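You operate a simulated robot arm through the tools that you are given. There is no shell and no other tool. Be economical: measure what you need, move in short steps, check, and stop when the job is done.

Carry out the task below with a simulated two-armed robot. There is one attempt and no reset: what you move stays moved.

JOB
Take the brown block from the black table top and leave it on the wood bench top. Push the top drawer of the dark grey cabinet shut. Take the white basket on the cream bench top and put it away in the grate of the tank. Put the orange crate on the bolting bench top away on the top of the small pallet. Do these in any order. Set down upright: white basket.

The check looks at the end state, three seconds after you hand in, the way a careful person would. Anything else that was tipped, shoved, dropped, spilled or broken makes it a failure.

ROBOT AND FRAMES
Two 7-joint arms with three-finger grippers on one trunk, on a base that drives. Base frame: it is fixed to the floor where the robot stands at the start and does not move with it; the origin is under the middle of the robot, x ahead of it, y to its left, z up. Lengths are in cm, angles in rad, forces in N, time in s.
The left shoulder is at the start at [9.4, 12.6, 106.3], the right one opposite. With the tool pointing down near the work surface each hand reaches from about 38 to 86 cm from the robot's upright axis, wherever it stands, measured 20 degrees to its own side. Places, roughly: brown block (8x3x3 cm) [50, 10, 80]; grate of the tank (38x23 cm) [-406, -644, 64]; orange crate (30x22x11 cm) [-500, -780, 90]; top drawer of the dark grey cabinet [-180, -200, 70]; top of the small pallet [-160, -850, 10]; white basket (21x16x17 cm) [-540, 70, 90]; wood bench top [-350, -10, 90]. Payload 2.94 kg a hand.
The tool frame of a hand sits at the grasp point between the pads (the TCP): z along the fingers, y along the line on which they close. The tips reach 3 cm beyond it. The gripper opens to 12.8 cm. The gripper's body begins 9.3 cm behind the TCP.
Orientation is that of the tool frame in the base frame, as a unit quaternion [x, y, z, w]. With the fingers straight down and closing along the base's y, the tool's x points along the base's -x, its y along +y and its z along -z.

CONTROLS
- The arms move only by the tool apply_moves. It takes "left_motion", "right_motion" or both (then of equal length, played together; a hand with none holds still); each is a list of rows, each a list of 6 numbers: the shift along the tool's x, y, z in mm, then the turn, a rotation vector about the tool's x, y, z in rad. In form: [[x, y, z, ax, ay, az], ...]. A call has 1 to 12 rows; each row shifts and turns the commanded pose from where the row before left it, along the tool's axes as they then stand. "left_gripper" and "right_gripper" are, for a hand that has rows, the closure, from 0 (fully open) to 1 (shut), set as the call begins (left out, the last holds). Each row takes 0.2 s and may step no farther than 5 cm and 0.15 rad from the row before; otherwise, or with a gripper value out of range, the whole call is refused. Where a pose cannot be reached the arm comes as near as it can. A force on the tool above 40 N (or 10 N above the force at the start of the call, whichever is more), or a blocked arm, ends the call early, and 0.2 s more pass. Each finger halts on what it meets, pressing with about 26 N; the grip force reading is that of the motor and also rises with nothing between the fingers. The clock runs only during rows and for 0.2 s after the last one: add rows that do not move to give the fingers time. It gives the time, the measured TCP pose, the force on the tool (base axes), the opening and the grip force at its end, in the units of the frame above (readings bear some noise), with the torque about the TCP (base axes, N m) and any sound that the robot's microphone picked up.
- Cameras (640 x 400 px; columns grow to the right, rows downward): "scene" is now at [22.35, 1.94, 121.08]; the picture's right is [0.24, -0.97, 0.00], its down [-0.67, -0.16, -0.72] and it looks along [0.70, 0.17, -0.69] (base axes); focal length 272 px, centre (320, 200). "left" rides on the left gripper at [6.9, 1.5, -12] in its tool frame; the picture's right is [-0.21, 0.98, 0.00], its down [-0.82, -0.18, -0.54] and it looks along [-0.53, -0.12, 0.84] (tool axes); focal length 251 px, centre (320, 200). "right" rides on the right gripper at [6.9, -1.5, -12] in its tool frame; the picture's right is [0.21, 0.98, 0.00], its down [-0.82, 0.18, -0.54] and it looks along [-0.53, 0.12, 0.84] (tool axes); focal length 251 px, centre (320, 200).
- grab_frame(camera): a new picture of that camera. No time passes.
- lift_body(by): slides the trunk up (or, below 0, down) by that many cm; the arms and the scene camera ride with it, the base frame stays. It gives what a move gives, with no picture.
- steer(legs): drives the robot by 1 to 6 legs, each [ahead, left, turn to the left] in cm, cm and rad, along the robot's own axes; the way and the turn of a leg run together, so that a leg with both is an arc; at most 150 cm and 3.142 rad a leg. The arms and the cameras ride along, it lands a little off, and it stops where it bumps. It gives what a move gives.
- head_to(pan, tilt): turns the head with the scene camera to pan (to the left, within 1.396 rad either way) and tilt (down, from -0.506 to 1.204), counted from straight ahead of the robot. It gives what a move gives.
- measure_at(camera, pixels): for up to 12 pixels [column, row] of the newest picture of that camera ("zoom" is the newest enlarged one), the place [x, y, z] in the base frame of the surface seen there, good to about 0.2 cm. No time passes.
- inspect(camera, box): a new picture of the part [left, top, right, bottom] of that camera's present view, enlarged. No time passes.
- close_job(): hands the job in; it is judged then, once.

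Keep the steps short. Do not move on a guess: measure, check each grasp and each placing, and mend mistakes. In all there are 110 turns and 88 pictures (those below and enlarged ones count). Leave the grippers open and the arms clear of the work at the hand-in unless told otherwise, and finish with a single line.

The tools are called after "Call:" as a command line: name --argument value ..., lists and objects as JSON in quotes. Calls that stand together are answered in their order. apply_moves: Moves the arms, as the interface text tells. Its arguments: {"type":"object","properties":{"left_motion":{"type":"array","items":{"type":"array","items":{"type":"number"}}},"left_gripper":{"type":"number"},"right_motion":{"type":"array","items":{"type":"array","items":{"type":"number"}}},"right_gripper":{"type":"number"}},"required":[]} The other tools are called the same way: lift_body (by) slides the trunk up or down; steer (legs) drives the base; head_to (pan, tilt) turns the head that bears the scene camera; grab_frame (camera) takes a picture; measure_at (camera, pixels) gives the place of the surface under pixels of a picture; inspect (camera, box) takes an enlarged picture of a part of a camera's view; close_job () hands the job in.

At the start:

```text
time_s: 0.0
left_ee_pos: [54.95, 43.1, 99.01]
left_tool_rot: [0.0, 1.0, 0.0, 0.0]
left_force: [-0.2, 0.8, 0.9]
left_moment: [-0.02, 0.0, -0.02]
left_grip_width: 12.81
left_grip_force: 0.0
right_ee_pos: [52.63, -9.45, 98.59]
right_tool_rot: [0.001, 1.0, 0.0, 0.0]
right_force: [0.1, -0.3, -0.9]
right_moment: [0.02, 0.03, -0.02]
right_grip_width: 12.81
right_grip_force: 0.1
trunk travel left (down, up): [-27.5, 27.2]
robot x, y, heading: [0.36, -0.23, 0.002]
head pan, tilt: [0.241, 0.761]
```

scene: 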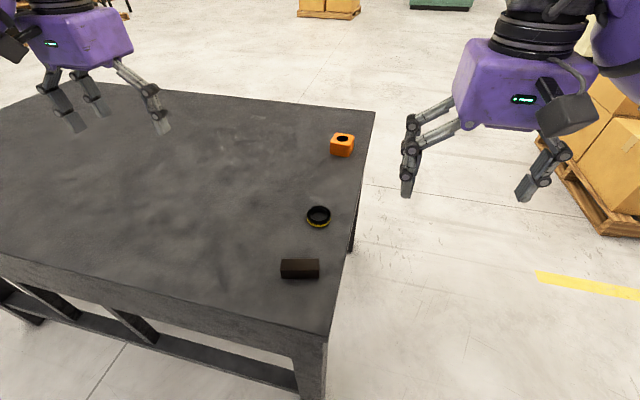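
right: 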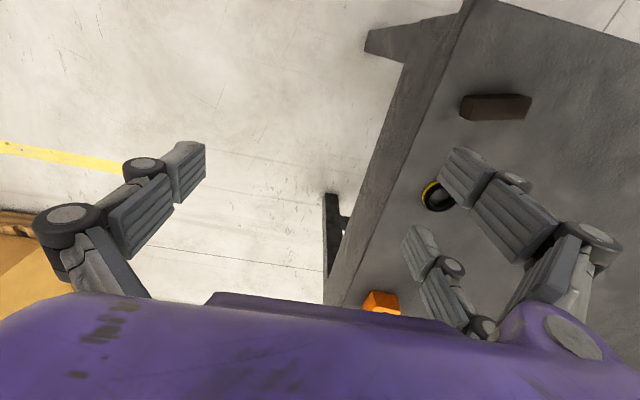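
left: 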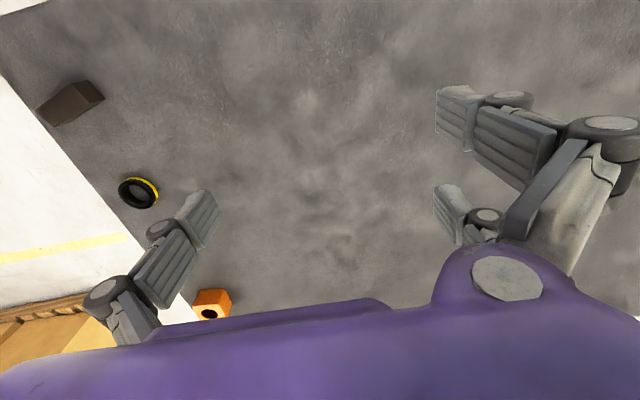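

The brown block shows in the scene picture at about (300,269). I'll measure its corners and the table near it.

Call:
measure_at --camera "scene" --pixels '[[284, 262], [317, 262], [300, 263], [300, 274], [282, 275], [318, 275], [270, 290], [340, 300], [318, 215], [342, 140]]'

Call:
inspect --camera "scene" --box '[260, 180, 360, 300]'

```text
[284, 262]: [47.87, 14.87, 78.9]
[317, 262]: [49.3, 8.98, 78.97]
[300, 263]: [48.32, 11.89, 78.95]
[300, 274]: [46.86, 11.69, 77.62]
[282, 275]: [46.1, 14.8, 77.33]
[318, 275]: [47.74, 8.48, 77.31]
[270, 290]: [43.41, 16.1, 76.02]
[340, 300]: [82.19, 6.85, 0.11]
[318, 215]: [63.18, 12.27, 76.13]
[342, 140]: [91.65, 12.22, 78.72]
```

```text
3.33 times, centred on (310, 240) of scene
```

zoom: 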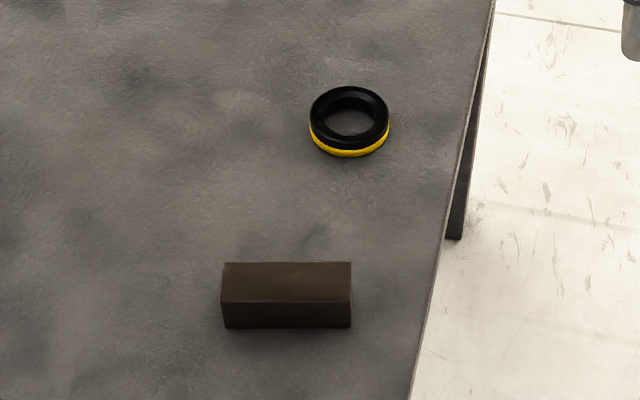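

The block's top face in the enlarged view spans rows 263–302. I'll measure its corners.

Call:
measure_at --camera "zoom" --pixels '[[226, 266], [347, 266], [226, 299], [347, 299], [286, 282], [286, 315]]'

```text
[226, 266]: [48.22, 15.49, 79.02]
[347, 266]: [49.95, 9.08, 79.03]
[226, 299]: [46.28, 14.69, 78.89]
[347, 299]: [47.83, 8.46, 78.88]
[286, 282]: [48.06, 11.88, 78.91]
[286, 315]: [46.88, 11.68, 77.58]
```

The block's centre is (48.1, 11.9), its top is at 79 and the table at 76. Its long axis is turned about 15° from base y. I'll bring the left hand over it, turned 0.26 rad, and move the right hand aside.

Call:
apply_moves --left_motion '[[9.8, -44.6, 10, 0, 0, 0], [9.8, -44.6, 10, 0, 0, 0], [9.8, -44.6, 10, 0, 0, 0], [9.8, -44.6, 10, 0, 0, 0], [9.8, -44.6, 10, 0, 0, 0], [9.8, -44.6, 10, 0, 0, 0], [9.8, -44.6, 10, 0, 0, 0], [0, 0, 0, 0, 0, -0.13], [0, 0, 0, 0, 0, -0.13], [0, 0, 0, 0, 0, 0]]' --right_motion '[[0, -30, 0, 0, 0, 0], [0, -30, 0, 0, 0, 0], [0, -30, 0, 0, 0, 0], [0, -30, 0, 0, 0, 0], [0, -30, 0, 0, 0, 0], [0, 0, 0, 0, 0, 0], [0, 0, 0, 0, 0, 0], [0, 0, 0, 0, 0, 0], [0, 0, 0, 0, 0, 0], [0, 0, 0, 0, 0, 0]]' --left_gripper 0

Call:
grab_frame --camera "left"

```text
time_s: 2.2
left_ee_pos: [48.0, 11.92, 92.12]
left_tool_rot: [-0.13, 0.992, 0.0, -0.001]
left_force: [0.1, -0.5, 0.0]
left_moment: [-0.02, 0.01, -0.01]
left_grip_width: 12.79
left_grip_force: 0.0
right_ee_pos: [52.46, -24.48, 98.35]
right_tool_rot: [0.0, 1.0, 0.0, 0.001]
right_force: [0.0, 0.4, 0.2]
right_moment: [0.0, -0.03, -0.04]
right_grip_width: 12.81
right_grip_force: 0.0
trunk travel left (down, up): [-27.5, 27.2]
robot x, y, heading: [0.13, -0.05, 0.004]
head pan, tilt: [0.241, 0.761]
```

```text
83 pictures are left
```

left: 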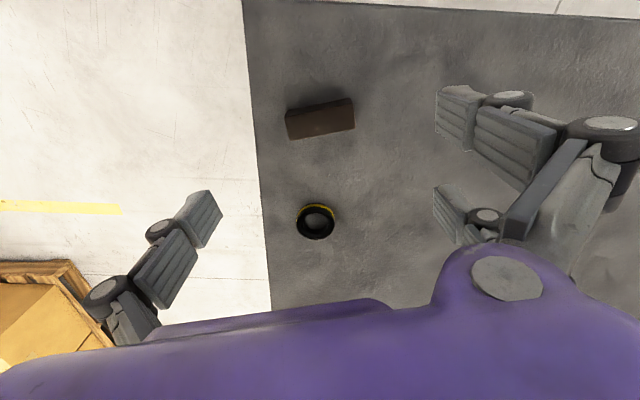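

The block in the left picture at (320,118) lines up with the closing line. I'll lower to TCP z of about 79.4 and close.

Call:
apply_moves --left_motion '[[0, 0, 40, 0, 0, 0], [0, 0, 40, 0, 0, 0], [0, 0, 30, 0, 0, 0], [0, 0, 16, 0, 0, 0], [0, 0, 0, 0, 0, 0]]'

Call:
apply_moves --left_motion '[[0, 0, 0, 0, 0, 0], [0, 0, 0, 0, 0, 0], [0, 0, 0, 0, 0, 0], [0, 0, 0, 0, 0, 0]]' --left_gripper 1

```text
time_s: 3.4
left_ee_pos: [47.96, 12.04, 79.56]
left_tool_rot: [-0.13, 0.992, 0.0, 0.0]
left_force: [-0.1, 0.0, 0.1]
left_moment: [0.0, 0.0, -0.01]
left_grip_width: 12.78
left_grip_force: 0.1
right_ee_pos: [52.38, -24.46, 98.41]
right_tool_rot: [0.0, 1.0, 0.0, 0.0]
right_force: [0.1, 0.5, -0.6]
right_moment: [0.03, 0.02, -0.03]
right_grip_width: 12.8
right_grip_force: 0.0
trunk travel left (down, up): [-27.5, 27.2]
robot x, y, heading: [-0.16, 0.13, -0.007]
head pan, tilt: [0.241, 0.761]
```

```text
time_s: 4.4
left_ee_pos: [48.07, 12.05, 79.45]
left_tool_rot: [-0.13, 0.992, 0.001, 0.0]
left_force: [0.6, -1.7, -2.5]
left_moment: [-0.11, -0.02, 0.0]
left_grip_width: 0.0
left_grip_force: 4.1
right_ee_pos: [52.42, -24.39, 98.29]
right_tool_rot: [0.0, 1.0, 0.0, 0.0]
right_force: [0.2, -0.4, 0.4]
right_moment: [-0.01, 0.01, 0.0]
right_grip_width: 12.8
right_grip_force: 0.0
trunk travel left (down, up): [-27.5, 27.2]
robot x, y, heading: [0.08, 0.23, 0.0]
head pan, tilt: [0.241, 0.761]
```

The opening reads 0, so the fingers did not take the block. I'll look before doing anything else.

Call:
grab_frame --camera "left"

Call:
grab_frame --camera "scene"

```text
82 pictures are left
```

left: 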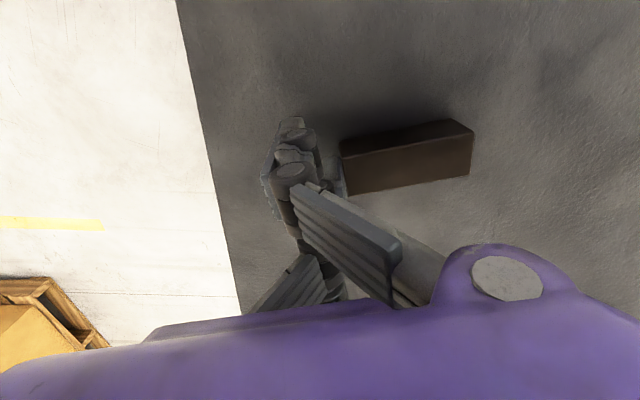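

```text
81 pictures are left
```

scene: 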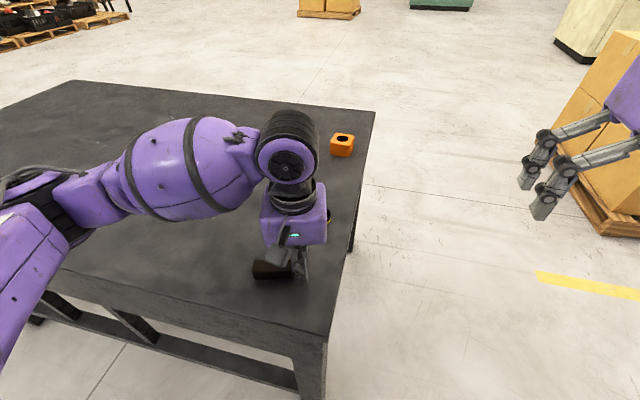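

The fingers closed at about (295,150), and the block now lies to the right of them at (405,155). It was pushed along. I'll measure it and the fingers.

Call:
measure_at --camera "left" --pixels '[[345, 155], [470, 125], [350, 188], [468, 170], [410, 140], [430, 210], [285, 125], [298, 175], [320, 200]]'

Call:
inspect --camera "left" --box '[220, 80, 500, 320]'

```text
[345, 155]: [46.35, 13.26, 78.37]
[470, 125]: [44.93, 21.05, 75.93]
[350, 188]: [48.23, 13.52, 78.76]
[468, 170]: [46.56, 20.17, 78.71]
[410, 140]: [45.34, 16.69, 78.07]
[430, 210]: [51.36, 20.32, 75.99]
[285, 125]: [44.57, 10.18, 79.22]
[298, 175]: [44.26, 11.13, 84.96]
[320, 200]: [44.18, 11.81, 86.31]
```

```text
1.67 times, centred on (360, 200) of left
```

zoom: 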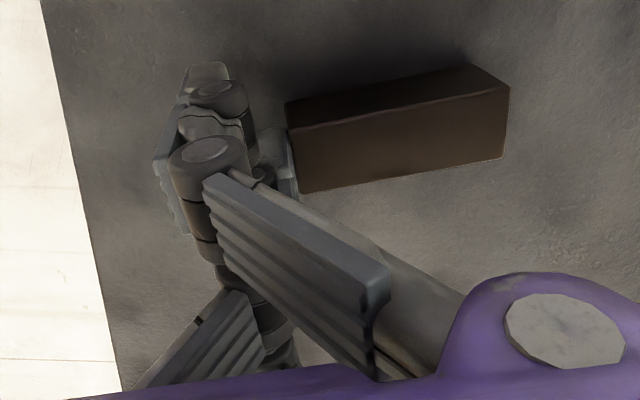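

The hand really carries two fingers on its +y side and one on the other, so the block, lying along the closing line, slid out between the pair. It must be gripped across its short side. I'll raise straight up and then open.

Call:
apply_moves --left_motion '[[0, 0, -20, 0, 0, 0], [0, 0, -40, 0, 0, 0], [0, 0, -40, 0, 0, 0], [0, 0, -20, 0, 0, 0], [0, 0, 0, 0, 0, 0]]'

Call:
apply_moves --left_motion '[[0, 0, 0, 0, 0, 0.145], [0, 0, 0, 0, 0, 0.145], [0, 0, 0, 0, 0, 0.145], [0, 0, 0, 0, 0, 0.145], [0, 0, 0, 0, 0, 0.145], [0, 0, 0, 0, 0, 0.145], [0, 0, 0, 0, 0, 0.145], [0, 0, 0, 0, 0, 0.145], [0, 0, 0, 0, 0, 0.145], [0, 0, 0, 0, 0, 0.145], [0, 0, 0, 0, 0, 0.121], [0, 0, 0, 0, 0, 0]]' --left_gripper 0

Call:
grab_frame --camera "left"

```text
time_s: 5.6
left_ee_pos: [47.89, 11.97, 91.56]
left_tool_rot: [-0.129, 0.992, 0.0, 0.0]
left_force: [-1.0, -1.0, 0.4]
left_moment: [0.0, 0.01, 0.03]
left_grip_width: 0.0
left_grip_force: 3.4
right_ee_pos: [52.35, -24.45, 98.32]
right_tool_rot: [-0.001, 1.0, 0.001, 0.001]
right_force: [1.5, 0.4, 0.9]
right_moment: [-0.06, -0.01, 0.03]
right_grip_width: 12.78
right_grip_force: 0.0
trunk travel left (down, up): [-27.5, 27.2]
robot x, y, heading: [-0.03, 0.27, -0.005]
head pan, tilt: [0.241, 0.761]
```

```text
time_s: 8.2
left_ee_pos: [48.0, 11.98, 91.55]
left_tool_rot: [0.61, 0.792, 0.0, 0.0]
left_force: [1.0, -0.5, 0.4]
left_moment: [-0.01, -0.02, -0.01]
left_grip_width: 12.8
left_grip_force: 0.0
right_ee_pos: [52.48, -24.61, 98.37]
right_tool_rot: [0.0, 1.0, 0.0, -0.001]
right_force: [0.0, 0.6, 0.2]
right_moment: [-0.01, 0.01, 0.0]
right_grip_width: 12.82
right_grip_force: 0.0
trunk travel left (down, up): [-27.5, 27.2]
robot x, y, heading: [0.01, 0.12, 0.003]
head pan, tilt: [0.241, 0.761]
```

```text
79 pictures are left
```

left: 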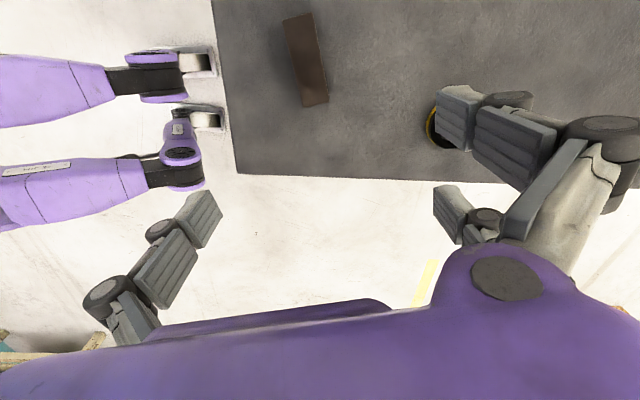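

The turn is right. I'll measure the block's corners now.

Call:
measure_at --camera "left" --pixels '[[290, 25], [311, 18], [305, 100], [325, 98], [308, 60], [300, 62], [317, 57]]'

Call:
inspect --camera "left" --box '[240, 0, 400, 120]'

```text
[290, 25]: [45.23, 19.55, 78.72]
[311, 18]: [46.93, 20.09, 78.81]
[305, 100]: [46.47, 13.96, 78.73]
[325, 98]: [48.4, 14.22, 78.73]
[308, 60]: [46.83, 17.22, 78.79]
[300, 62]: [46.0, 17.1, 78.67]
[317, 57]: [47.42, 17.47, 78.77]
```

```text
3.33 times, centred on (320, 60) of left
```

zoom: 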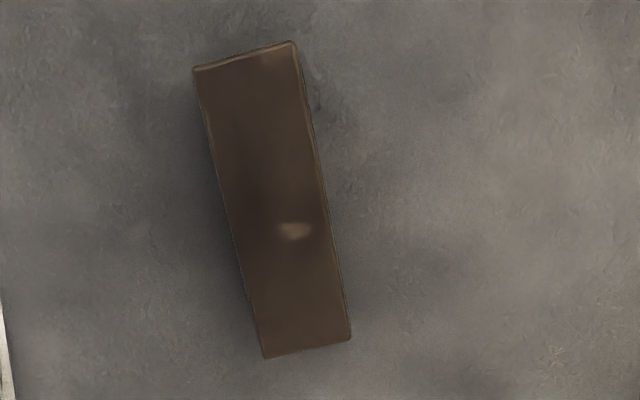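

The block's centre is about (46.85, 17.2), still aligned. I'll shift 5.3 cm along tool x, lower and close across the 3 cm side.

Call:
apply_moves --left_motion '[[27, 1, 0, 0, 0, 0], [26, 1, 0, 0, 0, 0], [0, 0, 40, 0, 0, 0], [0, 0, 40, 0, 0, 0], [0, 0, 30, 0, 0, 0], [0, 0, 12, 0, 0, 0], [0, 0, 0, 0, 0, 0]]'

Call:
apply_moves --left_motion '[[0, 0, 0, 0, 0, 0], [0, 0, 0, 0, 0, 0], [0, 0, 0, 0, 0, 0], [0, 0, 0, 0, 0, 0]]' --left_gripper 1

Call:
grab_frame --camera "left"

```text
time_s: 9.8
left_ee_pos: [46.78, 17.05, 79.31]
left_tool_rot: [0.61, 0.793, 0.0, 0.0]
left_force: [0.4, 0.2, 0.5]
left_moment: [-0.04, 0.01, 0.02]
left_grip_width: 12.81
left_grip_force: 0.2
right_ee_pos: [52.32, -24.46, 98.37]
right_tool_rot: [0.0, 1.0, 0.0, -0.001]
right_force: [0.0, -0.1, 0.9]
right_moment: [-0.01, -0.03, -0.01]
right_grip_width: 12.81
right_grip_force: 0.0
trunk travel left (down, up): [-27.5, 27.2]
robot x, y, heading: [-0.16, -0.06, 0.001]
head pan, tilt: [0.241, 0.761]
```

```text
time_s: 10.8
left_ee_pos: [46.81, 16.93, 79.39]
left_tool_rot: [0.609, 0.793, 0.0, 0.0]
left_force: [-0.8, -0.6, 0.9]
left_moment: [0.0, 0.0, -0.02]
left_grip_width: 2.57
left_grip_force: 26.0
right_ee_pos: [52.38, -24.5, 98.34]
right_tool_rot: [0.0, 1.0, -0.001, 0.001]
right_force: [0.9, 0.6, 0.4]
right_moment: [0.0, -0.01, -0.01]
right_grip_width: 12.8
right_grip_force: 0.1
trunk travel left (down, up): [-27.5, 27.2]
robot x, y, heading: [0.04, -0.12, -0.004]
head pan, tilt: [0.241, 0.761]
```

```text
77 pictures are left
```

left: 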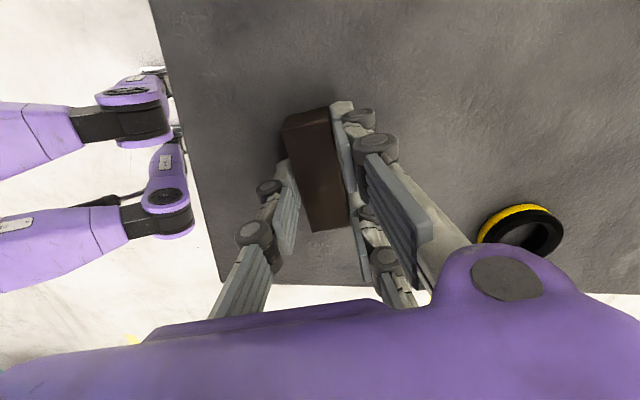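

The block is held at a 2.6 cm opening. I'll lift it 22 cm and check.

Call:
apply_moves --left_motion '[[0, 0, -20, 0, 0, 0], [0, 0, -40, 0, 0, 0], [0, 0, -40, 0, 0, 0], [0, 0, -40, 0, 0, 0], [0, 0, -40, 0, 0, 0], [0, 0, -40, 0, 0, 0], [0, 0, 0, 0, 0, 0]]'

Call:
head_to --pan 0.0 --tilt 0.35

Call:
grab_frame --camera "scene"

Call:
head_to --pan 1.39 --tilt 0.35

Call:
grab_frame --camera "scene"

Call:
head_to --pan -1.39 --tilt 0.35

Call:
grab_frame --camera "scene"

```text
time_s: 12.4
left_ee_pos: [47.08, 17.32, 101.24]
left_tool_rot: [0.61, 0.793, 0.0, -0.001]
left_force: [-0.3, -0.1, -2.4]
left_moment: [0.03, -0.01, 0.0]
left_grip_width: 2.58
left_grip_force: 25.9
right_ee_pos: [52.47, -24.39, 98.39]
right_tool_rot: [0.0, 1.0, -0.001, 0.0]
right_force: [-0.4, 0.3, 0.2]
right_moment: [-0.01, 0.02, 0.02]
right_grip_width: 12.83
right_grip_force: 0.0
trunk travel left (down, up): [-27.5, 27.2]
robot x, y, heading: [-0.07, 0.21, -0.003]
head pan, tilt: [0.241, 0.761]
```

```text
time_s: 13.3
left_ee_pos: [46.93, 17.28, 101.25]
left_tool_rot: [0.61, 0.793, 0.001, 0.0]
left_force: [-0.1, -0.2, -2.9]
left_moment: [-0.01, 0.03, -0.01]
left_grip_width: 2.58
left_grip_force: 25.8
right_ee_pos: [52.42, -24.45, 98.29]
right_tool_rot: [0.0, 1.0, 0.001, 0.0]
right_force: [0.1, -0.2, 0.1]
right_moment: [0.03, 0.01, 0.01]
right_grip_width: 12.79
right_grip_force: 0.1
trunk travel left (down, up): [-27.5, 27.2]
robot x, y, heading: [-0.17, 0.05, 0.007]
head pan, tilt: [0.0, 0.351]
```

```text
76 pictures are left
```

scene: 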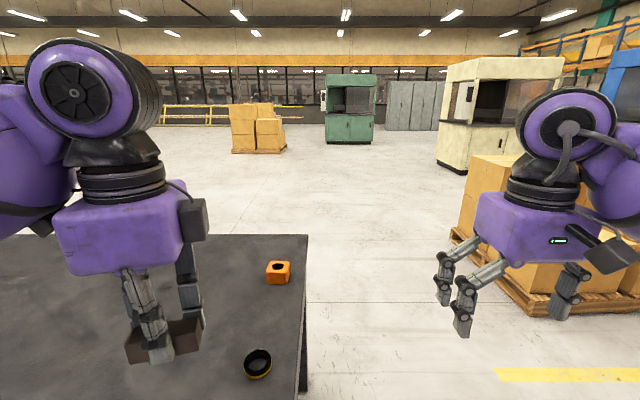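

```text
time_s: 14.8
left_ee_pos: [47.04, 17.39, 101.23]
left_tool_rot: [0.609, 0.793, -0.001, 0.0]
left_force: [0.7, 0.3, -2.3]
left_moment: [0.02, 0.0, 0.01]
left_grip_width: 2.58
left_grip_force: 26.5
right_ee_pos: [52.5, -24.42, 98.41]
right_tool_rot: [-0.001, 1.0, 0.0, 0.0]
right_force: [-0.5, 1.0, -0.5]
right_moment: [0.01, 0.01, 0.02]
right_grip_width: 12.8
right_grip_force: 0.0
trunk travel left (down, up): [-27.5, 27.2]
robot x, y, heading: [-0.37, 0.09, -0.002]
head pan, tilt: [1.389, 0.351]
```

```text
75 pictures are left
```

scene: 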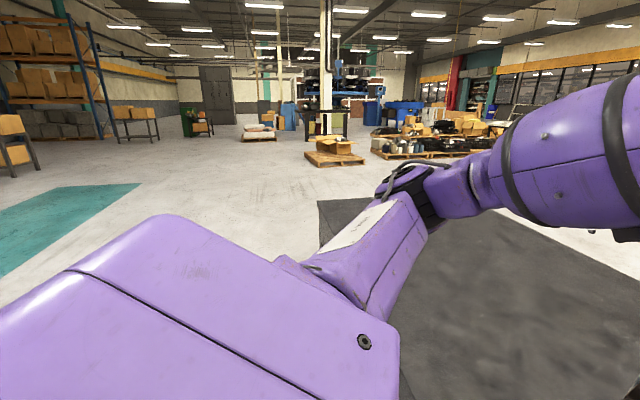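

```text
time_s: 17.2
left_ee_pos: [46.91, 17.38, 101.28]
left_tool_rot: [0.61, 0.793, 0.0, 0.0]
left_force: [0.1, 0.5, -2.1]
left_moment: [0.01, -0.01, 0.0]
left_grip_width: 2.54
left_grip_force: 26.2
right_ee_pos: [52.39, -24.4, 98.33]
right_tool_rot: [-0.001, 1.0, 0.0, 0.0]
right_force: [-0.2, 0.5, -0.1]
right_moment: [0.02, -0.02, 0.0]
right_grip_width: 12.79
right_grip_force: 0.0
trunk travel left (down, up): [-27.5, 27.2]
robot x, y, heading: [0.03, -0.17, 0.001]
head pan, tilt: [-1.389, 0.351]
```

```text
74 pictures are left
```

scene: 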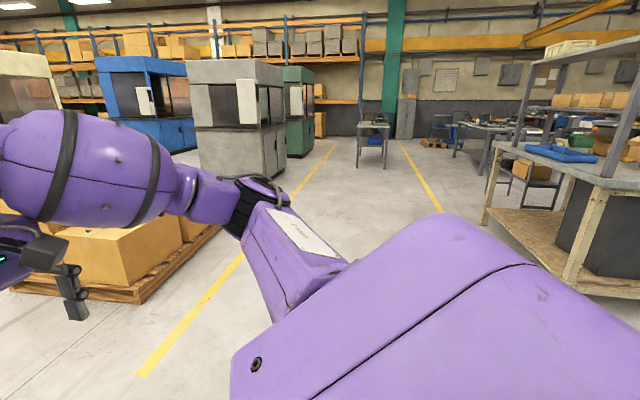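

I'll measure a few floor and bench points in this right-hand view before backing away.

Call:
measure_at --camera "scene" --pixels '[[490, 220], [570, 280], [600, 175], [530, 140], [620, 290], [440, 200], [350, 370], [580, 60], [540, 200]]'

```text
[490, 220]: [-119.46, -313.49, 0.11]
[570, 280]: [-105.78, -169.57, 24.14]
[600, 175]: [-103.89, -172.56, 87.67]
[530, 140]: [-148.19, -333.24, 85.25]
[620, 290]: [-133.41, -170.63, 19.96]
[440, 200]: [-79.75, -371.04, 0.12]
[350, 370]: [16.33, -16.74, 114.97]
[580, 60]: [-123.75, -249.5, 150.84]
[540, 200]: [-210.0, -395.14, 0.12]
```

Before backing up I need to see behind. Turning left in place sweeps the hands only over the table, well above its items. I'll turn 1.3 rad and look to the rear with the head.

Call:
steer --legs '[[0, 0, 1.3]]'

Call:
head_to --pan 1.39 --tilt 0.45

Call:
grab_frame --camera "scene"

Call:
head_to --pan 0.3 --tilt 0.45

Call:
grab_frame --camera "scene"

```text
time_s: 20.9
left_ee_pos: [-5.27, 49.82, 101.31]
left_tool_rot: [-0.005, 1.0, 0.0, -0.001]
left_force: [-0.6, 0.9, -2.5]
left_moment: [-0.01, -0.02, -0.01]
left_grip_width: 2.6
left_grip_force: 25.3
right_ee_pos: [36.56, 44.74, 98.36]
right_tool_rot: [-0.613, 0.79, 0.0, 0.0]
right_force: [-0.6, -0.2, 0.4]
right_moment: [0.01, 0.0, -0.01]
right_grip_width: 12.8
right_grip_force: 0.1
trunk travel left (down, up): [-27.5, 27.2]
robot x, y, heading: [0.14, -0.26, 1.318]
head pan, tilt: [-1.389, 0.351]
```

```text
time_s: 23.4
left_ee_pos: [-5.15, 49.79, 101.28]
left_tool_rot: [-0.006, 1.0, 0.0, 0.0]
left_force: [0.1, -0.8, -2.7]
left_moment: [-0.02, -0.02, -0.01]
left_grip_width: 2.57
left_grip_force: 26.0
right_ee_pos: [36.63, 44.74, 98.35]
right_tool_rot: [-0.614, 0.789, 0.0, 0.0]
right_force: [-0.4, 0.3, -0.3]
right_moment: [-0.01, 0.01, 0.0]
right_grip_width: 12.8
right_grip_force: 0.0
trunk travel left (down, up): [-27.5, 27.2]
robot x, y, heading: [-0.09, 0.14, 1.322]
head pan, tilt: [1.389, 0.45]
```

```text
73 pictures are left
```

scene: 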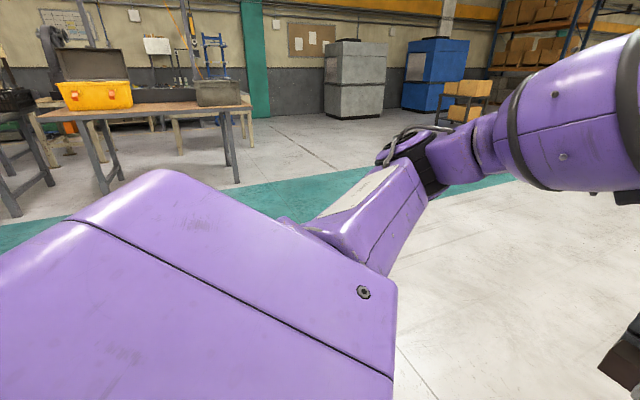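

```text
time_s: 24.7
left_ee_pos: [-5.17, 49.83, 101.29]
left_tool_rot: [-0.005, 1.0, 0.0, 0.001]
left_force: [0.4, -0.8, -3.1]
left_moment: [-0.01, 0.0, -0.02]
left_grip_width: 2.54
left_grip_force: 26.1
right_ee_pos: [36.78, 44.8, 98.45]
right_tool_rot: [-0.614, 0.79, -0.001, 0.001]
right_force: [0.2, 0.1, -0.2]
right_moment: [-0.01, -0.07, 0.01]
right_grip_width: 12.81
right_grip_force: 0.1
trunk travel left (down, up): [-27.5, 27.2]
robot x, y, heading: [-0.16, -0.24, 1.323]
head pan, tilt: [0.3, 0.45]
```

```text
72 pictures are left
```

scene: 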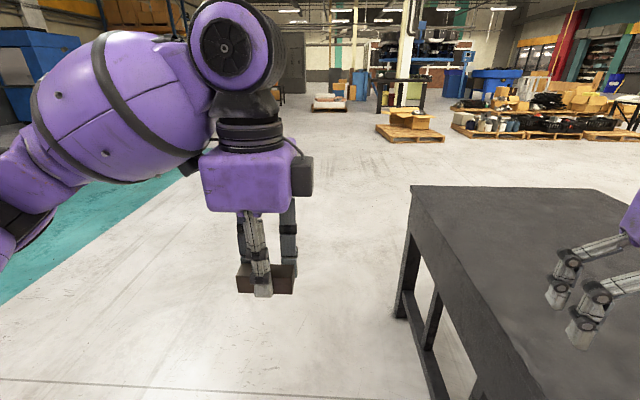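

The floor on that side is free, and a wood bench with a yellow toolbox stands ahead. I'll turn on to face −x and look.

Call:
steer --legs '[[0, 0, 1.8]]'

Call:
head_to --pan 0.0 --tilt 0.3

Call:
grab_frame --camera "scene"

```text
time_s: 29.4
left_ee_pos: [-47.26, -16.46, 101.17]
left_tool_rot: [0.787, -0.617, 0.0, 0.0]
left_force: [-0.7, -0.3, -2.5]
left_moment: [0.01, -0.01, -0.01]
left_grip_width: 2.57
left_grip_force: 26.1
right_ee_pos: [-51.99, 25.41, 98.49]
right_tool_rot: [1.0, -0.008, 0.0, 0.0]
right_force: [-1.0, 1.0, 1.0]
right_moment: [0.02, 0.0, 0.01]
right_grip_width: 12.78
right_grip_force: 0.0
trunk travel left (down, up): [-27.5, 27.2]
robot x, y, heading: [0.01, -0.13, 3.124]
head pan, tilt: [0.3, 0.45]
```

```text
time_s: 30.2
left_ee_pos: [-47.31, -16.41, 101.23]
left_tool_rot: [0.787, -0.617, 0.0, 0.0]
left_force: [0.1, 0.5, -2.6]
left_moment: [0.05, -0.02, -0.01]
left_grip_width: 2.59
left_grip_force: 25.8
right_ee_pos: [-51.95, 25.53, 98.33]
right_tool_rot: [1.0, -0.009, -0.001, 0.001]
right_force: [0.6, 0.9, -0.5]
right_moment: [0.04, 0.02, 0.0]
right_grip_width: 12.83
right_grip_force: 0.1
trunk travel left (down, up): [-27.5, 27.2]
robot x, y, heading: [0.15, -0.24, 3.122]
head pan, tilt: [0.0, 0.3]
```

```text
71 pictures are left
```

scene: 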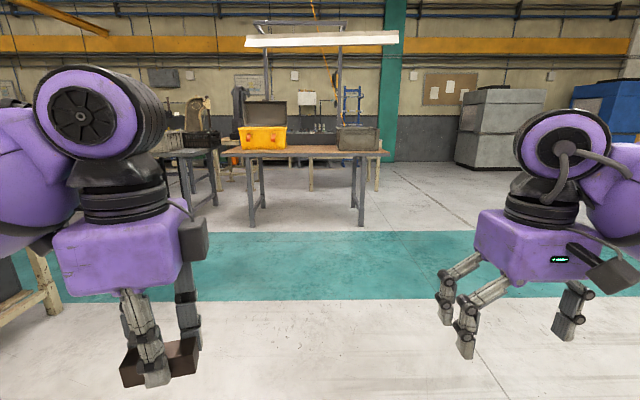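

The wood bench with the yellow toolbox and a grey box is straight ahead. I'll measure its top and legs.

Call:
measure_at --camera "scene" --pixels '[[225, 153], [310, 152], [380, 153], [320, 147], [262, 145], [357, 147], [252, 225], [361, 225], [295, 155], [200, 150], [340, 250], [45, 300]]'

Call:
inspect --camera "scene" --box '[150, 30, 450, 230]'

```text
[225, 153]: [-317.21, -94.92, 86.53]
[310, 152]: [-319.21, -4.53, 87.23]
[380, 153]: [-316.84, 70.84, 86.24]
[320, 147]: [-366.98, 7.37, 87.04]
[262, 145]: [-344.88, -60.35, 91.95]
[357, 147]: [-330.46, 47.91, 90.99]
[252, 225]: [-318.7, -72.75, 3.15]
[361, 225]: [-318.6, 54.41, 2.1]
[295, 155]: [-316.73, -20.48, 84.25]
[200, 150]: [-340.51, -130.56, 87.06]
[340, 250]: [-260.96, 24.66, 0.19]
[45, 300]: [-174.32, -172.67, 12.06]
```

```text
2.00 times, centred on (300, 130) of scene
```

zoom: 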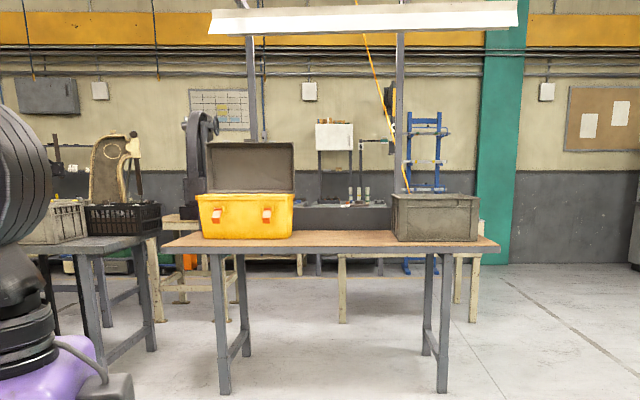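

The bench top is at z≈87, front edge at x≈−317, and clear between y −40 and 25. I'll drive 265 cm ahead over open floor, in two legs.

Call:
steer --legs '[[135, 0, 0], [130, 0, 0]]'

Call:
head_to --pan 0.1 --tilt 0.7

Call:
grab_frame --camera "scene"

```text
time_s: 43.1
left_ee_pos: [-311.1, -10.27, 101.27]
left_tool_rot: [0.785, -0.619, 0.001, 0.0]
left_force: [-0.9, -0.8, -2.0]
left_moment: [0.01, -0.02, 0.0]
left_grip_width: 2.57
left_grip_force: 25.9
right_ee_pos: [-315.45, 31.54, 98.42]
right_tool_rot: [1.0, -0.012, -0.001, 0.0]
right_force: [-0.3, -1.0, 0.1]
right_moment: [0.01, -0.03, -0.02]
right_grip_width: 12.78
right_grip_force: 0.1
trunk travel left (down, up): [-27.5, 27.2]
robot x, y, heading: [-263.7, 5.9, 3.118]
head pan, tilt: [0.0, 0.3]
```

```text
time_s: 43.9
left_ee_pos: [-311.05, -10.33, 101.15]
left_tool_rot: [0.785, -0.619, 0.0, 0.0]
left_force: [-0.1, -0.6, -1.9]
left_moment: [-0.04, -0.01, 0.0]
left_grip_width: 2.57
left_grip_force: 25.9
right_ee_pos: [-315.45, 31.61, 98.39]
right_tool_rot: [1.0, -0.012, 0.0, 0.001]
right_force: [-0.5, -0.7, -0.8]
right_moment: [-0.03, 0.0, -0.01]
right_grip_width: 12.78
right_grip_force: 0.0
trunk travel left (down, up): [-27.5, 27.2]
robot x, y, heading: [-263.76, 6.0, 3.117]
head pan, tilt: [0.099, 0.7]
```

```text
69 pictures are left
```

scene: 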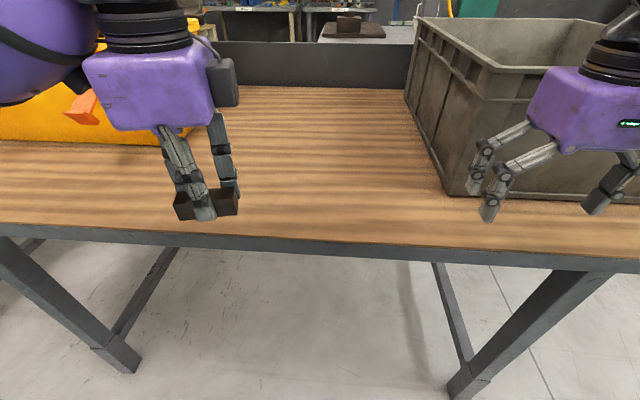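

The middle of the bench is clear. I'll measure the surface near (290,190), and the toolbox and bin edges.

Call:
measure_at --camera "scene" --pixels '[[290, 190], [260, 160], [320, 230], [340, 150], [180, 145], [110, 145], [450, 190], [412, 100], [280, 100]]'

```text
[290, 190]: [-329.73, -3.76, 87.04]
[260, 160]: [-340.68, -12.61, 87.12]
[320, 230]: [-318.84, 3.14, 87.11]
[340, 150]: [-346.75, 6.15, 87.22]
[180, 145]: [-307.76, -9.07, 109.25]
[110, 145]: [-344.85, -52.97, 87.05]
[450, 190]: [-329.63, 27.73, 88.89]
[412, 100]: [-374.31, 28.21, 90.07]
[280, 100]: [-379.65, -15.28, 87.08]
```

I'll carry the block to (−335, −8) and lower to just above the top.

Call:
apply_moves --left_motion '[[-15, 45.7, 0, 0, 0, 0], [-15, 45.7, 0, 0, 0, 0], [-15, 45.7, 0, 0, 0, 0], [-15, 45.7, 0, 0, 0, 0], [-15, 45.7, 0, 0, 0, 0], [0, 0, 0, 0, 0, 0], [0, 0, 40, 0, 0, 0], [0, 0, 40, 0, 0, 0], [0, 0, 15, 0, 0, 0], [0, 0, 0, 0, 0, 0]]'

```text
time_s: 46.1
left_ee_pos: [-335.07, -8.35, 91.74]
left_tool_rot: [0.786, -0.618, 0.001, 0.001]
left_force: [0.4, 0.0, -2.8]
left_moment: [-0.01, -0.04, 0.03]
left_grip_width: 2.6
left_grip_force: 25.9
right_ee_pos: [-315.43, 31.81, 98.35]
right_tool_rot: [1.0, -0.012, 0.001, 0.0]
right_force: [-0.8, 0.2, 0.4]
right_moment: [0.02, 0.0, -0.03]
right_grip_width: 12.8
right_grip_force: 0.1
trunk travel left (down, up): [-27.5, 27.2]
robot x, y, heading: [-263.64, 6.19, 3.119]
head pan, tilt: [0.099, 0.7]
```

The block is about 1 cm above the top. I'll ease down in small steps and watch the force.

Call:
apply_moves --left_motion '[[0, 0, 6, 0, 0, 0], [0, 0, 4, 0, 0, 0], [0, 0, 2, 0, 0, 0], [0, 0, 1.5, 0, 0, 0], [0, 0, 0, 0, 0, 0]]'

Call:
inspect --camera "scene" --box '[180, 90, 380, 240]'

```text
time_s: 47.3
left_ee_pos: [-335.07, -8.25, 90.54]
left_tool_rot: [0.786, -0.619, 0.0, -0.001]
left_force: [0.1, 0.0, -2.3]
left_moment: [0.03, 0.04, -0.02]
left_grip_width: 2.56
left_grip_force: 25.6
right_ee_pos: [-315.45, 31.55, 98.28]
right_tool_rot: [1.0, -0.012, 0.001, 0.001]
right_force: [-0.1, 0.4, 0.0]
right_moment: [-0.02, 0.0, 0.01]
right_grip_width: 12.8
right_grip_force: 0.1
trunk travel left (down, up): [-27.5, 27.2]
robot x, y, heading: [-263.6, 6.21, 3.116]
head pan, tilt: [0.099, 0.7]
```

```text
2.67 times, centred on (280, 165) of scene
```

zoom: 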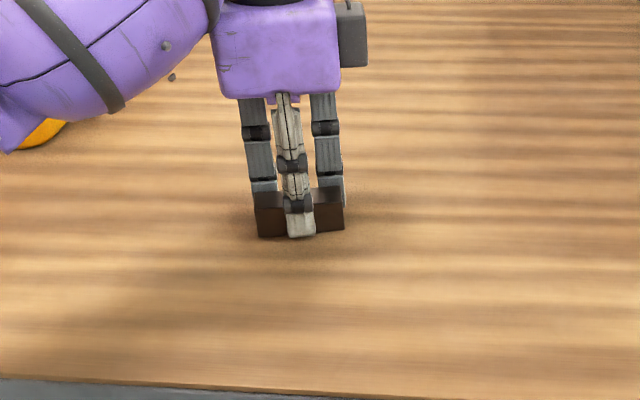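

The weight has not transferred yet, so I'll go down a few more millimetres in 1 mm steps.

Call:
apply_moves --left_motion '[[0, 0, 1, 0, 0, 0], [0, 0, 1, 0, 0, 0], [0, 0, 1, 0, 0, 0], [0, 0, 0, 0, 0, 0]]'

```text
time_s: 48.3
left_ee_pos: [-335.0, -8.34, 90.15]
left_tool_rot: [0.786, -0.619, -0.002, 0.001]
left_force: [-8.2, -3.4, 20.5]
left_moment: [-0.14, 0.24, 0.0]
left_grip_width: 2.63
left_grip_force: 26.6
right_ee_pos: [-315.28, 31.57, 98.5]
right_tool_rot: [1.0, -0.012, -0.001, 0.0]
right_force: [0.2, -0.3, -0.4]
right_moment: [0.0, -0.02, 0.0]
right_grip_width: 12.79
right_grip_force: 0.1
trunk travel left (down, up): [-27.5, 27.2]
robot x, y, heading: [-263.92, 5.79, 3.116]
head pan, tilt: [0.099, 0.7]
```

The force reads 20 N up, so the block rests on the bench. I'll ease up 1 mm, open, then raise.

Call:
apply_moves --left_motion '[[0, 0, -1, 0, 0, 0], [0, 0, 0, 0, 0, 0], [0, 0, 0, 0, 0, 0], [0, 0, 0, 0, 0, 0], [0, 0, 0, 0, 0, 0]]' --left_gripper 0

Call:
apply_moves --left_motion '[[0, 0, -20, 0, 0, 0], [0, 0, -40, 0, 0, 0], [0, 0, -40, 0, 0, 0], [0, -40, -10, 0, 0, 0], [0, -50, 0, 0, 0, 0], [0, -50, 0, 0, 0, 0], [0, -50, 0, 0, 0, 0], [0, 0, 0, 0, 0, 0]]'

Call:
inspect --camera "scene" --box '[120, 90, 440, 290]'

```text
time_s: 49.5
left_ee_pos: [-334.95, -8.35, 90.17]
left_tool_rot: [0.785, -0.619, 0.0, 0.0]
left_force: [-0.4, 0.6, 0.5]
left_moment: [0.02, -0.04, -0.01]
left_grip_width: 12.8
left_grip_force: 0.0
right_ee_pos: [-315.51, 31.58, 98.41]
right_tool_rot: [1.0, -0.012, -0.001, 0.001]
right_force: [-0.1, -1.0, -0.1]
right_moment: [-0.04, 0.0, 0.04]
right_grip_width: 12.79
right_grip_force: 0.1
trunk travel left (down, up): [-27.5, 27.2]
robot x, y, heading: [-263.44, 5.66, 3.121]
head pan, tilt: [0.099, 0.7]
```

```text
time_s: 51.3
left_ee_pos: [-316.6, -4.03, 101.2]
left_tool_rot: [0.785, -0.619, 0.0, 0.0]
left_force: [0.0, -0.3, 1.2]
left_moment: [-0.01, -0.03, -0.01]
left_grip_width: 12.81
left_grip_force: 0.0
right_ee_pos: [-315.51, 31.65, 98.42]
right_tool_rot: [1.0, -0.012, 0.0, 0.0]
right_force: [0.8, 0.3, -0.1]
right_moment: [0.0, 0.0, -0.01]
right_grip_width: 12.82
right_grip_force: 0.0
trunk travel left (down, up): [-27.5, 27.2]
robot x, y, heading: [-263.72, 5.76, 3.119]
head pan, tilt: [0.099, 0.7]
```

```text
2.00 times, centred on (280, 190) of scene
```

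zoom: 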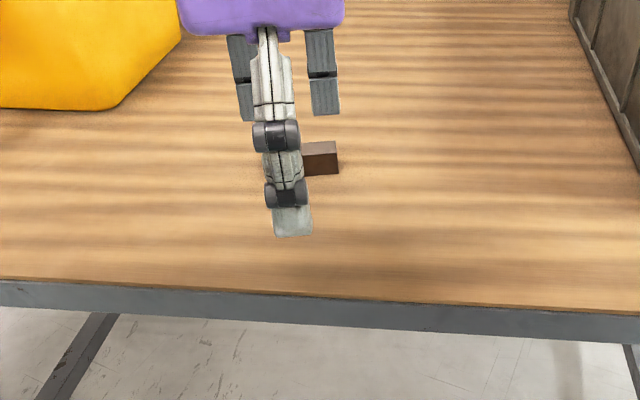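

The block lies flat on the wood bench. Next is the white basket. I'll back off 50 cm, then sidestep right to get past the bench end, and look.

Call:
steer --legs '[[-50, 0, 0]]'

Call:
head_to --pan -0.5 --tilt 0.25

Call:
grab_frame --camera "scene"

```text
time_s: 54.3
left_ee_pos: [-265.97, -5.35, 101.14]
left_tool_rot: [0.785, -0.619, -0.001, 0.0]
left_force: [0.8, 0.7, 0.0]
left_moment: [0.0, 0.02, -0.03]
left_grip_width: 12.8
left_grip_force: 0.1
right_ee_pos: [-264.72, 30.24, 98.49]
right_tool_rot: [1.0, -0.011, -0.001, 0.0]
right_force: [-0.3, 0.0, 0.2]
right_moment: [0.02, 0.0, 0.01]
right_grip_width: 12.78
right_grip_force: 0.0
trunk travel left (down, up): [-27.5, 27.2]
robot x, y, heading: [-212.84, 4.51, 3.116]
head pan, tilt: [0.099, 0.7]
```

```text
time_s: 55.3
left_ee_pos: [-265.87, -5.26, 101.15]
left_tool_rot: [0.785, -0.619, 0.0, 0.0]
left_force: [0.1, 0.5, -0.1]
left_moment: [0.02, 0.05, 0.01]
left_grip_width: 12.82
left_grip_force: 0.1
right_ee_pos: [-264.8, 30.43, 98.34]
right_tool_rot: [1.0, -0.012, -0.002, 0.0]
right_force: [-0.4, 0.1, -0.8]
right_moment: [-0.02, 0.0, -0.02]
right_grip_width: 12.78
right_grip_force: 0.0
trunk travel left (down, up): [-27.5, 27.2]
robot x, y, heading: [-213.19, 4.61, 3.114]
head pan, tilt: [-0.499, 0.25]
```

```text
66 pictures are left
```

scene: 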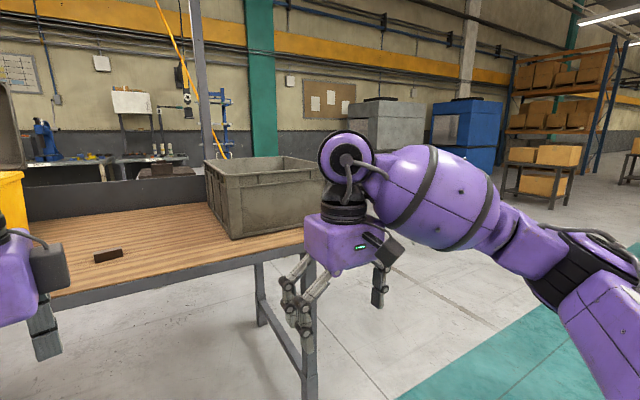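

I'll measure the floor and the machine beyond the bench end.

Call:
measure_at --camera "scene" --pixels '[[395, 150], [465, 130], [530, 190], [410, 270], [470, 300], [420, 210], [150, 100], [150, 160]]'

Call:
steer --legs '[[0, -130, 0]]'

Call:
head_to --pan 0.15 --tilt 0.3

Call:
grab_frame --camera "scene"

```text
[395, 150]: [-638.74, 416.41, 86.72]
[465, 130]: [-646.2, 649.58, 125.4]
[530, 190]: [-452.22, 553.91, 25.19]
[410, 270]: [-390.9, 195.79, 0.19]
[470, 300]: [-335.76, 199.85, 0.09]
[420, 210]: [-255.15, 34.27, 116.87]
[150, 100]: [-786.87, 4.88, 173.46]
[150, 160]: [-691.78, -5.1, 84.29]
```

```text
time_s: 66.8
left_ee_pos: [-261.46, 123.73, 101.23]
left_tool_rot: [0.778, -0.628, 0.0, 0.0]
left_force: [-0.2, 0.0, 0.0]
left_moment: [0.03, -0.01, -0.04]
left_grip_width: 12.79
left_grip_force: 0.1
right_ee_pos: [-259.72, 159.55, 98.28]
right_tool_rot: [1.0, -0.022, 0.0, 0.0]
right_force: [0.2, -1.1, 0.2]
right_moment: [-0.01, 0.01, 0.0]
right_grip_width: 12.8
right_grip_force: 0.1
trunk travel left (down, up): [-27.5, 27.2]
robot x, y, heading: [-208.73, 132.79, 3.096]
head pan, tilt: [-0.499, 0.25]
```

```text
time_s: 67.8
left_ee_pos: [-261.62, 123.94, 101.23]
left_tool_rot: [0.779, -0.627, 0.0, 0.0]
left_force: [0.5, -0.6, -0.6]
left_moment: [0.02, -0.02, 0.03]
left_grip_width: 12.8
left_grip_force: 0.0
right_ee_pos: [-259.61, 159.57, 98.38]
right_tool_rot: [1.0, -0.022, 0.0, 0.0]
right_force: [-0.2, 0.1, 0.4]
right_moment: [-0.04, 0.02, 0.01]
right_grip_width: 12.8
right_grip_force: 0.0
trunk travel left (down, up): [-27.5, 27.2]
robot x, y, heading: [-208.28, 133.09, 3.096]
head pan, tilt: [0.15, 0.3]
```

```text
65 pictures are left
```

scene: 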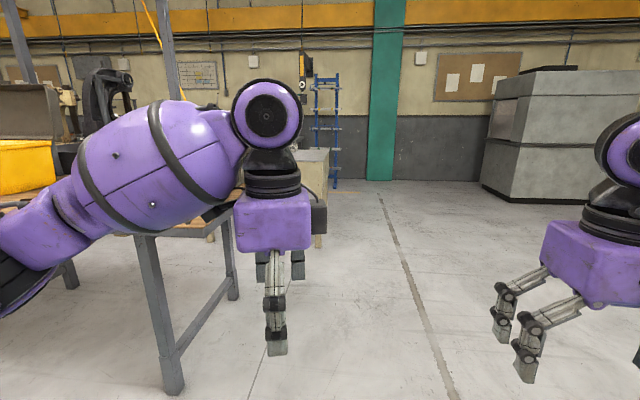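

The lane ahead is clear. I'll go ahead with a bit more room to the right, then look left for the cream bench.

Call:
steer --legs '[[0, -20, 0], [150, 0, 0]]'

Call:
head_to --pan 0.6 --tilt 0.35

Call:
grab_frame --camera "scene"

```text
time_s: 77.1
left_ee_pos: [-408.73, 151.19, 101.22]
left_tool_rot: [0.777, -0.629, 0.001, 0.0]
left_force: [0.0, 0.1, 0.2]
left_moment: [0.0, -0.01, -0.02]
left_grip_width: 12.79
left_grip_force: 0.1
right_ee_pos: [-406.52, 186.65, 98.34]
right_tool_rot: [1.0, -0.026, -0.001, 0.0]
right_force: [-0.8, 0.7, 0.2]
right_moment: [0.0, 0.01, -0.01]
right_grip_width: 12.81
right_grip_force: 0.0
trunk travel left (down, up): [-27.5, 27.2]
robot x, y, heading: [-355.78, 159.53, 3.09]
head pan, tilt: [0.15, 0.3]
```

```text
time_s: 78.0
left_ee_pos: [-408.79, 151.09, 101.16]
left_tool_rot: [0.777, -0.63, -0.001, 0.0]
left_force: [0.7, -0.2, 0.3]
left_moment: [0.04, 0.02, 0.01]
left_grip_width: 12.81
left_grip_force: 0.1
right_ee_pos: [-406.64, 186.72, 98.34]
right_tool_rot: [1.0, -0.026, -0.001, 0.0]
right_force: [0.1, 0.2, 0.1]
right_moment: [0.01, 0.04, 0.01]
right_grip_width: 12.81
right_grip_force: 0.0
trunk travel left (down, up): [-27.5, 27.2]
robot x, y, heading: [-355.57, 159.78, 3.093]
head pan, tilt: [0.6, 0.351]
```

```text
64 pictures are left
```

scene: 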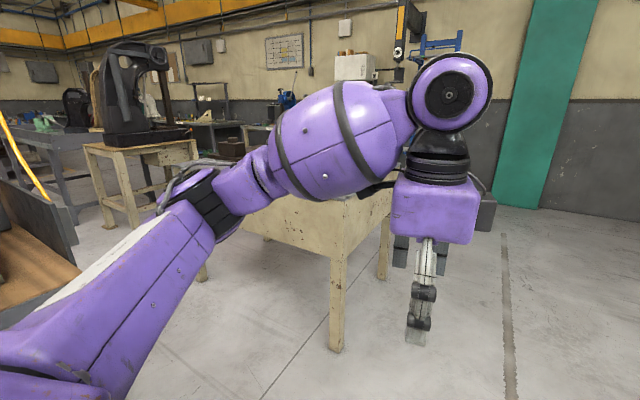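

The cream bench's near corner leg is at (337,300). I'll measure it.

Call:
measure_at --camera "scene" --pixels '[[337, 300], [337, 345], [385, 250], [290, 230], [355, 200], [378, 195], [260, 215], [200, 260], [105, 222], [140, 142], [450, 130], [60, 200]]'

```text
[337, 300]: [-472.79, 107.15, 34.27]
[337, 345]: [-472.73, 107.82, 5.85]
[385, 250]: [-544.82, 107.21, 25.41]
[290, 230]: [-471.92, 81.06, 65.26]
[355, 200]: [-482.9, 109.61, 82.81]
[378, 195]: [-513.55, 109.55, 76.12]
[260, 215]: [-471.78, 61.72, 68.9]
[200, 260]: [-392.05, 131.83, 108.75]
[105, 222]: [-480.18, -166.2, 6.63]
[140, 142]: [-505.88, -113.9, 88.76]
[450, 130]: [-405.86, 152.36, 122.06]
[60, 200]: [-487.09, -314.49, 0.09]
```

The cream bench runs x −472…−550 with its near end at y≈110. I'll drive past to about (−515, 200), then turn to face it from that end.

Call:
steer --legs '[[0, -40, 0], [145, 0, 0], [0, 0, 1.6]]'

Call:
head_to --pan 0.0 --tilt 0.5

Call:
grab_frame --camera "scene"

```text
time_s: 92.9
left_ee_pos: [-487.89, 153.53, 101.19]
left_tool_rot: [0.991, 0.131, 0.001, 0.0]
left_force: [0.9, -0.2, 0.8]
left_moment: [0.01, -0.02, 0.05]
left_grip_width: 12.82
left_grip_force: 0.1
right_ee_pos: [-523.59, 153.79, 98.34]
right_tool_rot: [0.706, 0.708, 0.0, 0.0]
right_force: [0.4, -0.2, -0.8]
right_moment: [0.01, -0.03, -0.01]
right_grip_width: 12.78
right_grip_force: 0.1
trunk travel left (down, up): [-27.5, 27.2]
robot x, y, heading: [-499.2, 206.41, -1.566]
head pan, tilt: [0.6, 0.351]
```

```text
time_s: 93.9
left_ee_pos: [-487.99, 153.51, 101.24]
left_tool_rot: [0.991, 0.132, 0.0, 0.0]
left_force: [0.5, 0.3, 0.1]
left_moment: [-0.01, -0.02, 0.04]
left_grip_width: 12.82
left_grip_force: 0.1
right_ee_pos: [-523.62, 153.73, 98.33]
right_tool_rot: [0.706, 0.708, -0.001, 0.001]
right_force: [-0.6, -1.3, 0.4]
right_moment: [0.01, 0.0, -0.01]
right_grip_width: 12.82
right_grip_force: 0.0
trunk travel left (down, up): [-27.5, 27.2]
robot x, y, heading: [-499.47, 206.24, -1.573]
head pan, tilt: [0.0, 0.499]
```

```text
63 pictures are left
```

scene: 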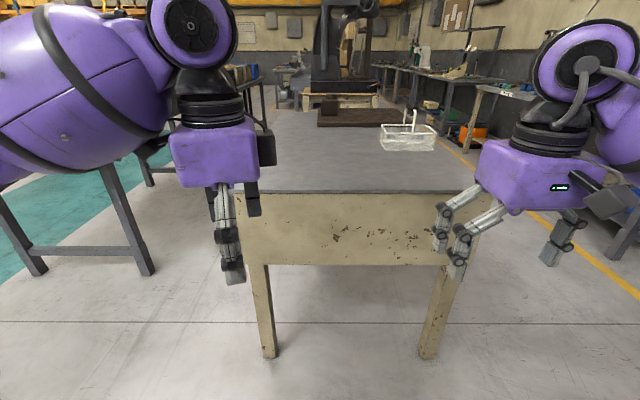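

I see the white basket with a handle at (407,135), on the right-hand side of the bench. I'll measure and enlarge it.

Call:
measure_at --camera "scene" --pixels '[[382, 125], [435, 128], [383, 148], [433, 150], [408, 150], [415, 112], [408, 135], [430, 170], [330, 160], [366, 108], [300, 190], [470, 190]]'

Call:
inspect --camera "scene" --box '[360, 90, 460, 165]'

```text
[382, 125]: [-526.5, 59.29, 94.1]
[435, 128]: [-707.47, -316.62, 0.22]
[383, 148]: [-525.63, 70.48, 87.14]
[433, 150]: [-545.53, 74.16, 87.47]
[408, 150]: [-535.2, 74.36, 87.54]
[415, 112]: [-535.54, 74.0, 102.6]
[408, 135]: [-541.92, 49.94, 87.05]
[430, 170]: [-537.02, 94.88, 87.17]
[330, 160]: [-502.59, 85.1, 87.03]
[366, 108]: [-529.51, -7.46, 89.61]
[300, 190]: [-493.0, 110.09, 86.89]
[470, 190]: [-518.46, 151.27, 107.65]
```

```text
5.33 times, centred on (410, 128) of scene
```

zoom: 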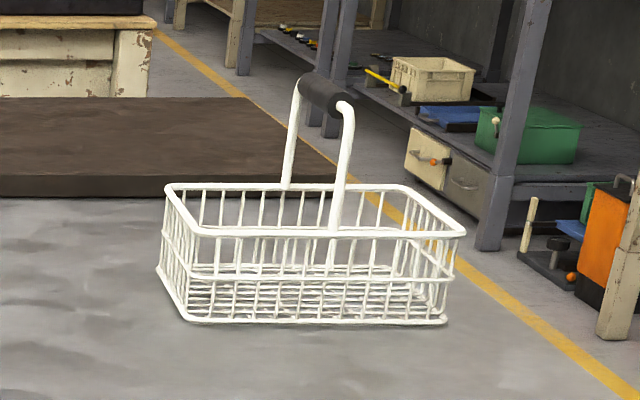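

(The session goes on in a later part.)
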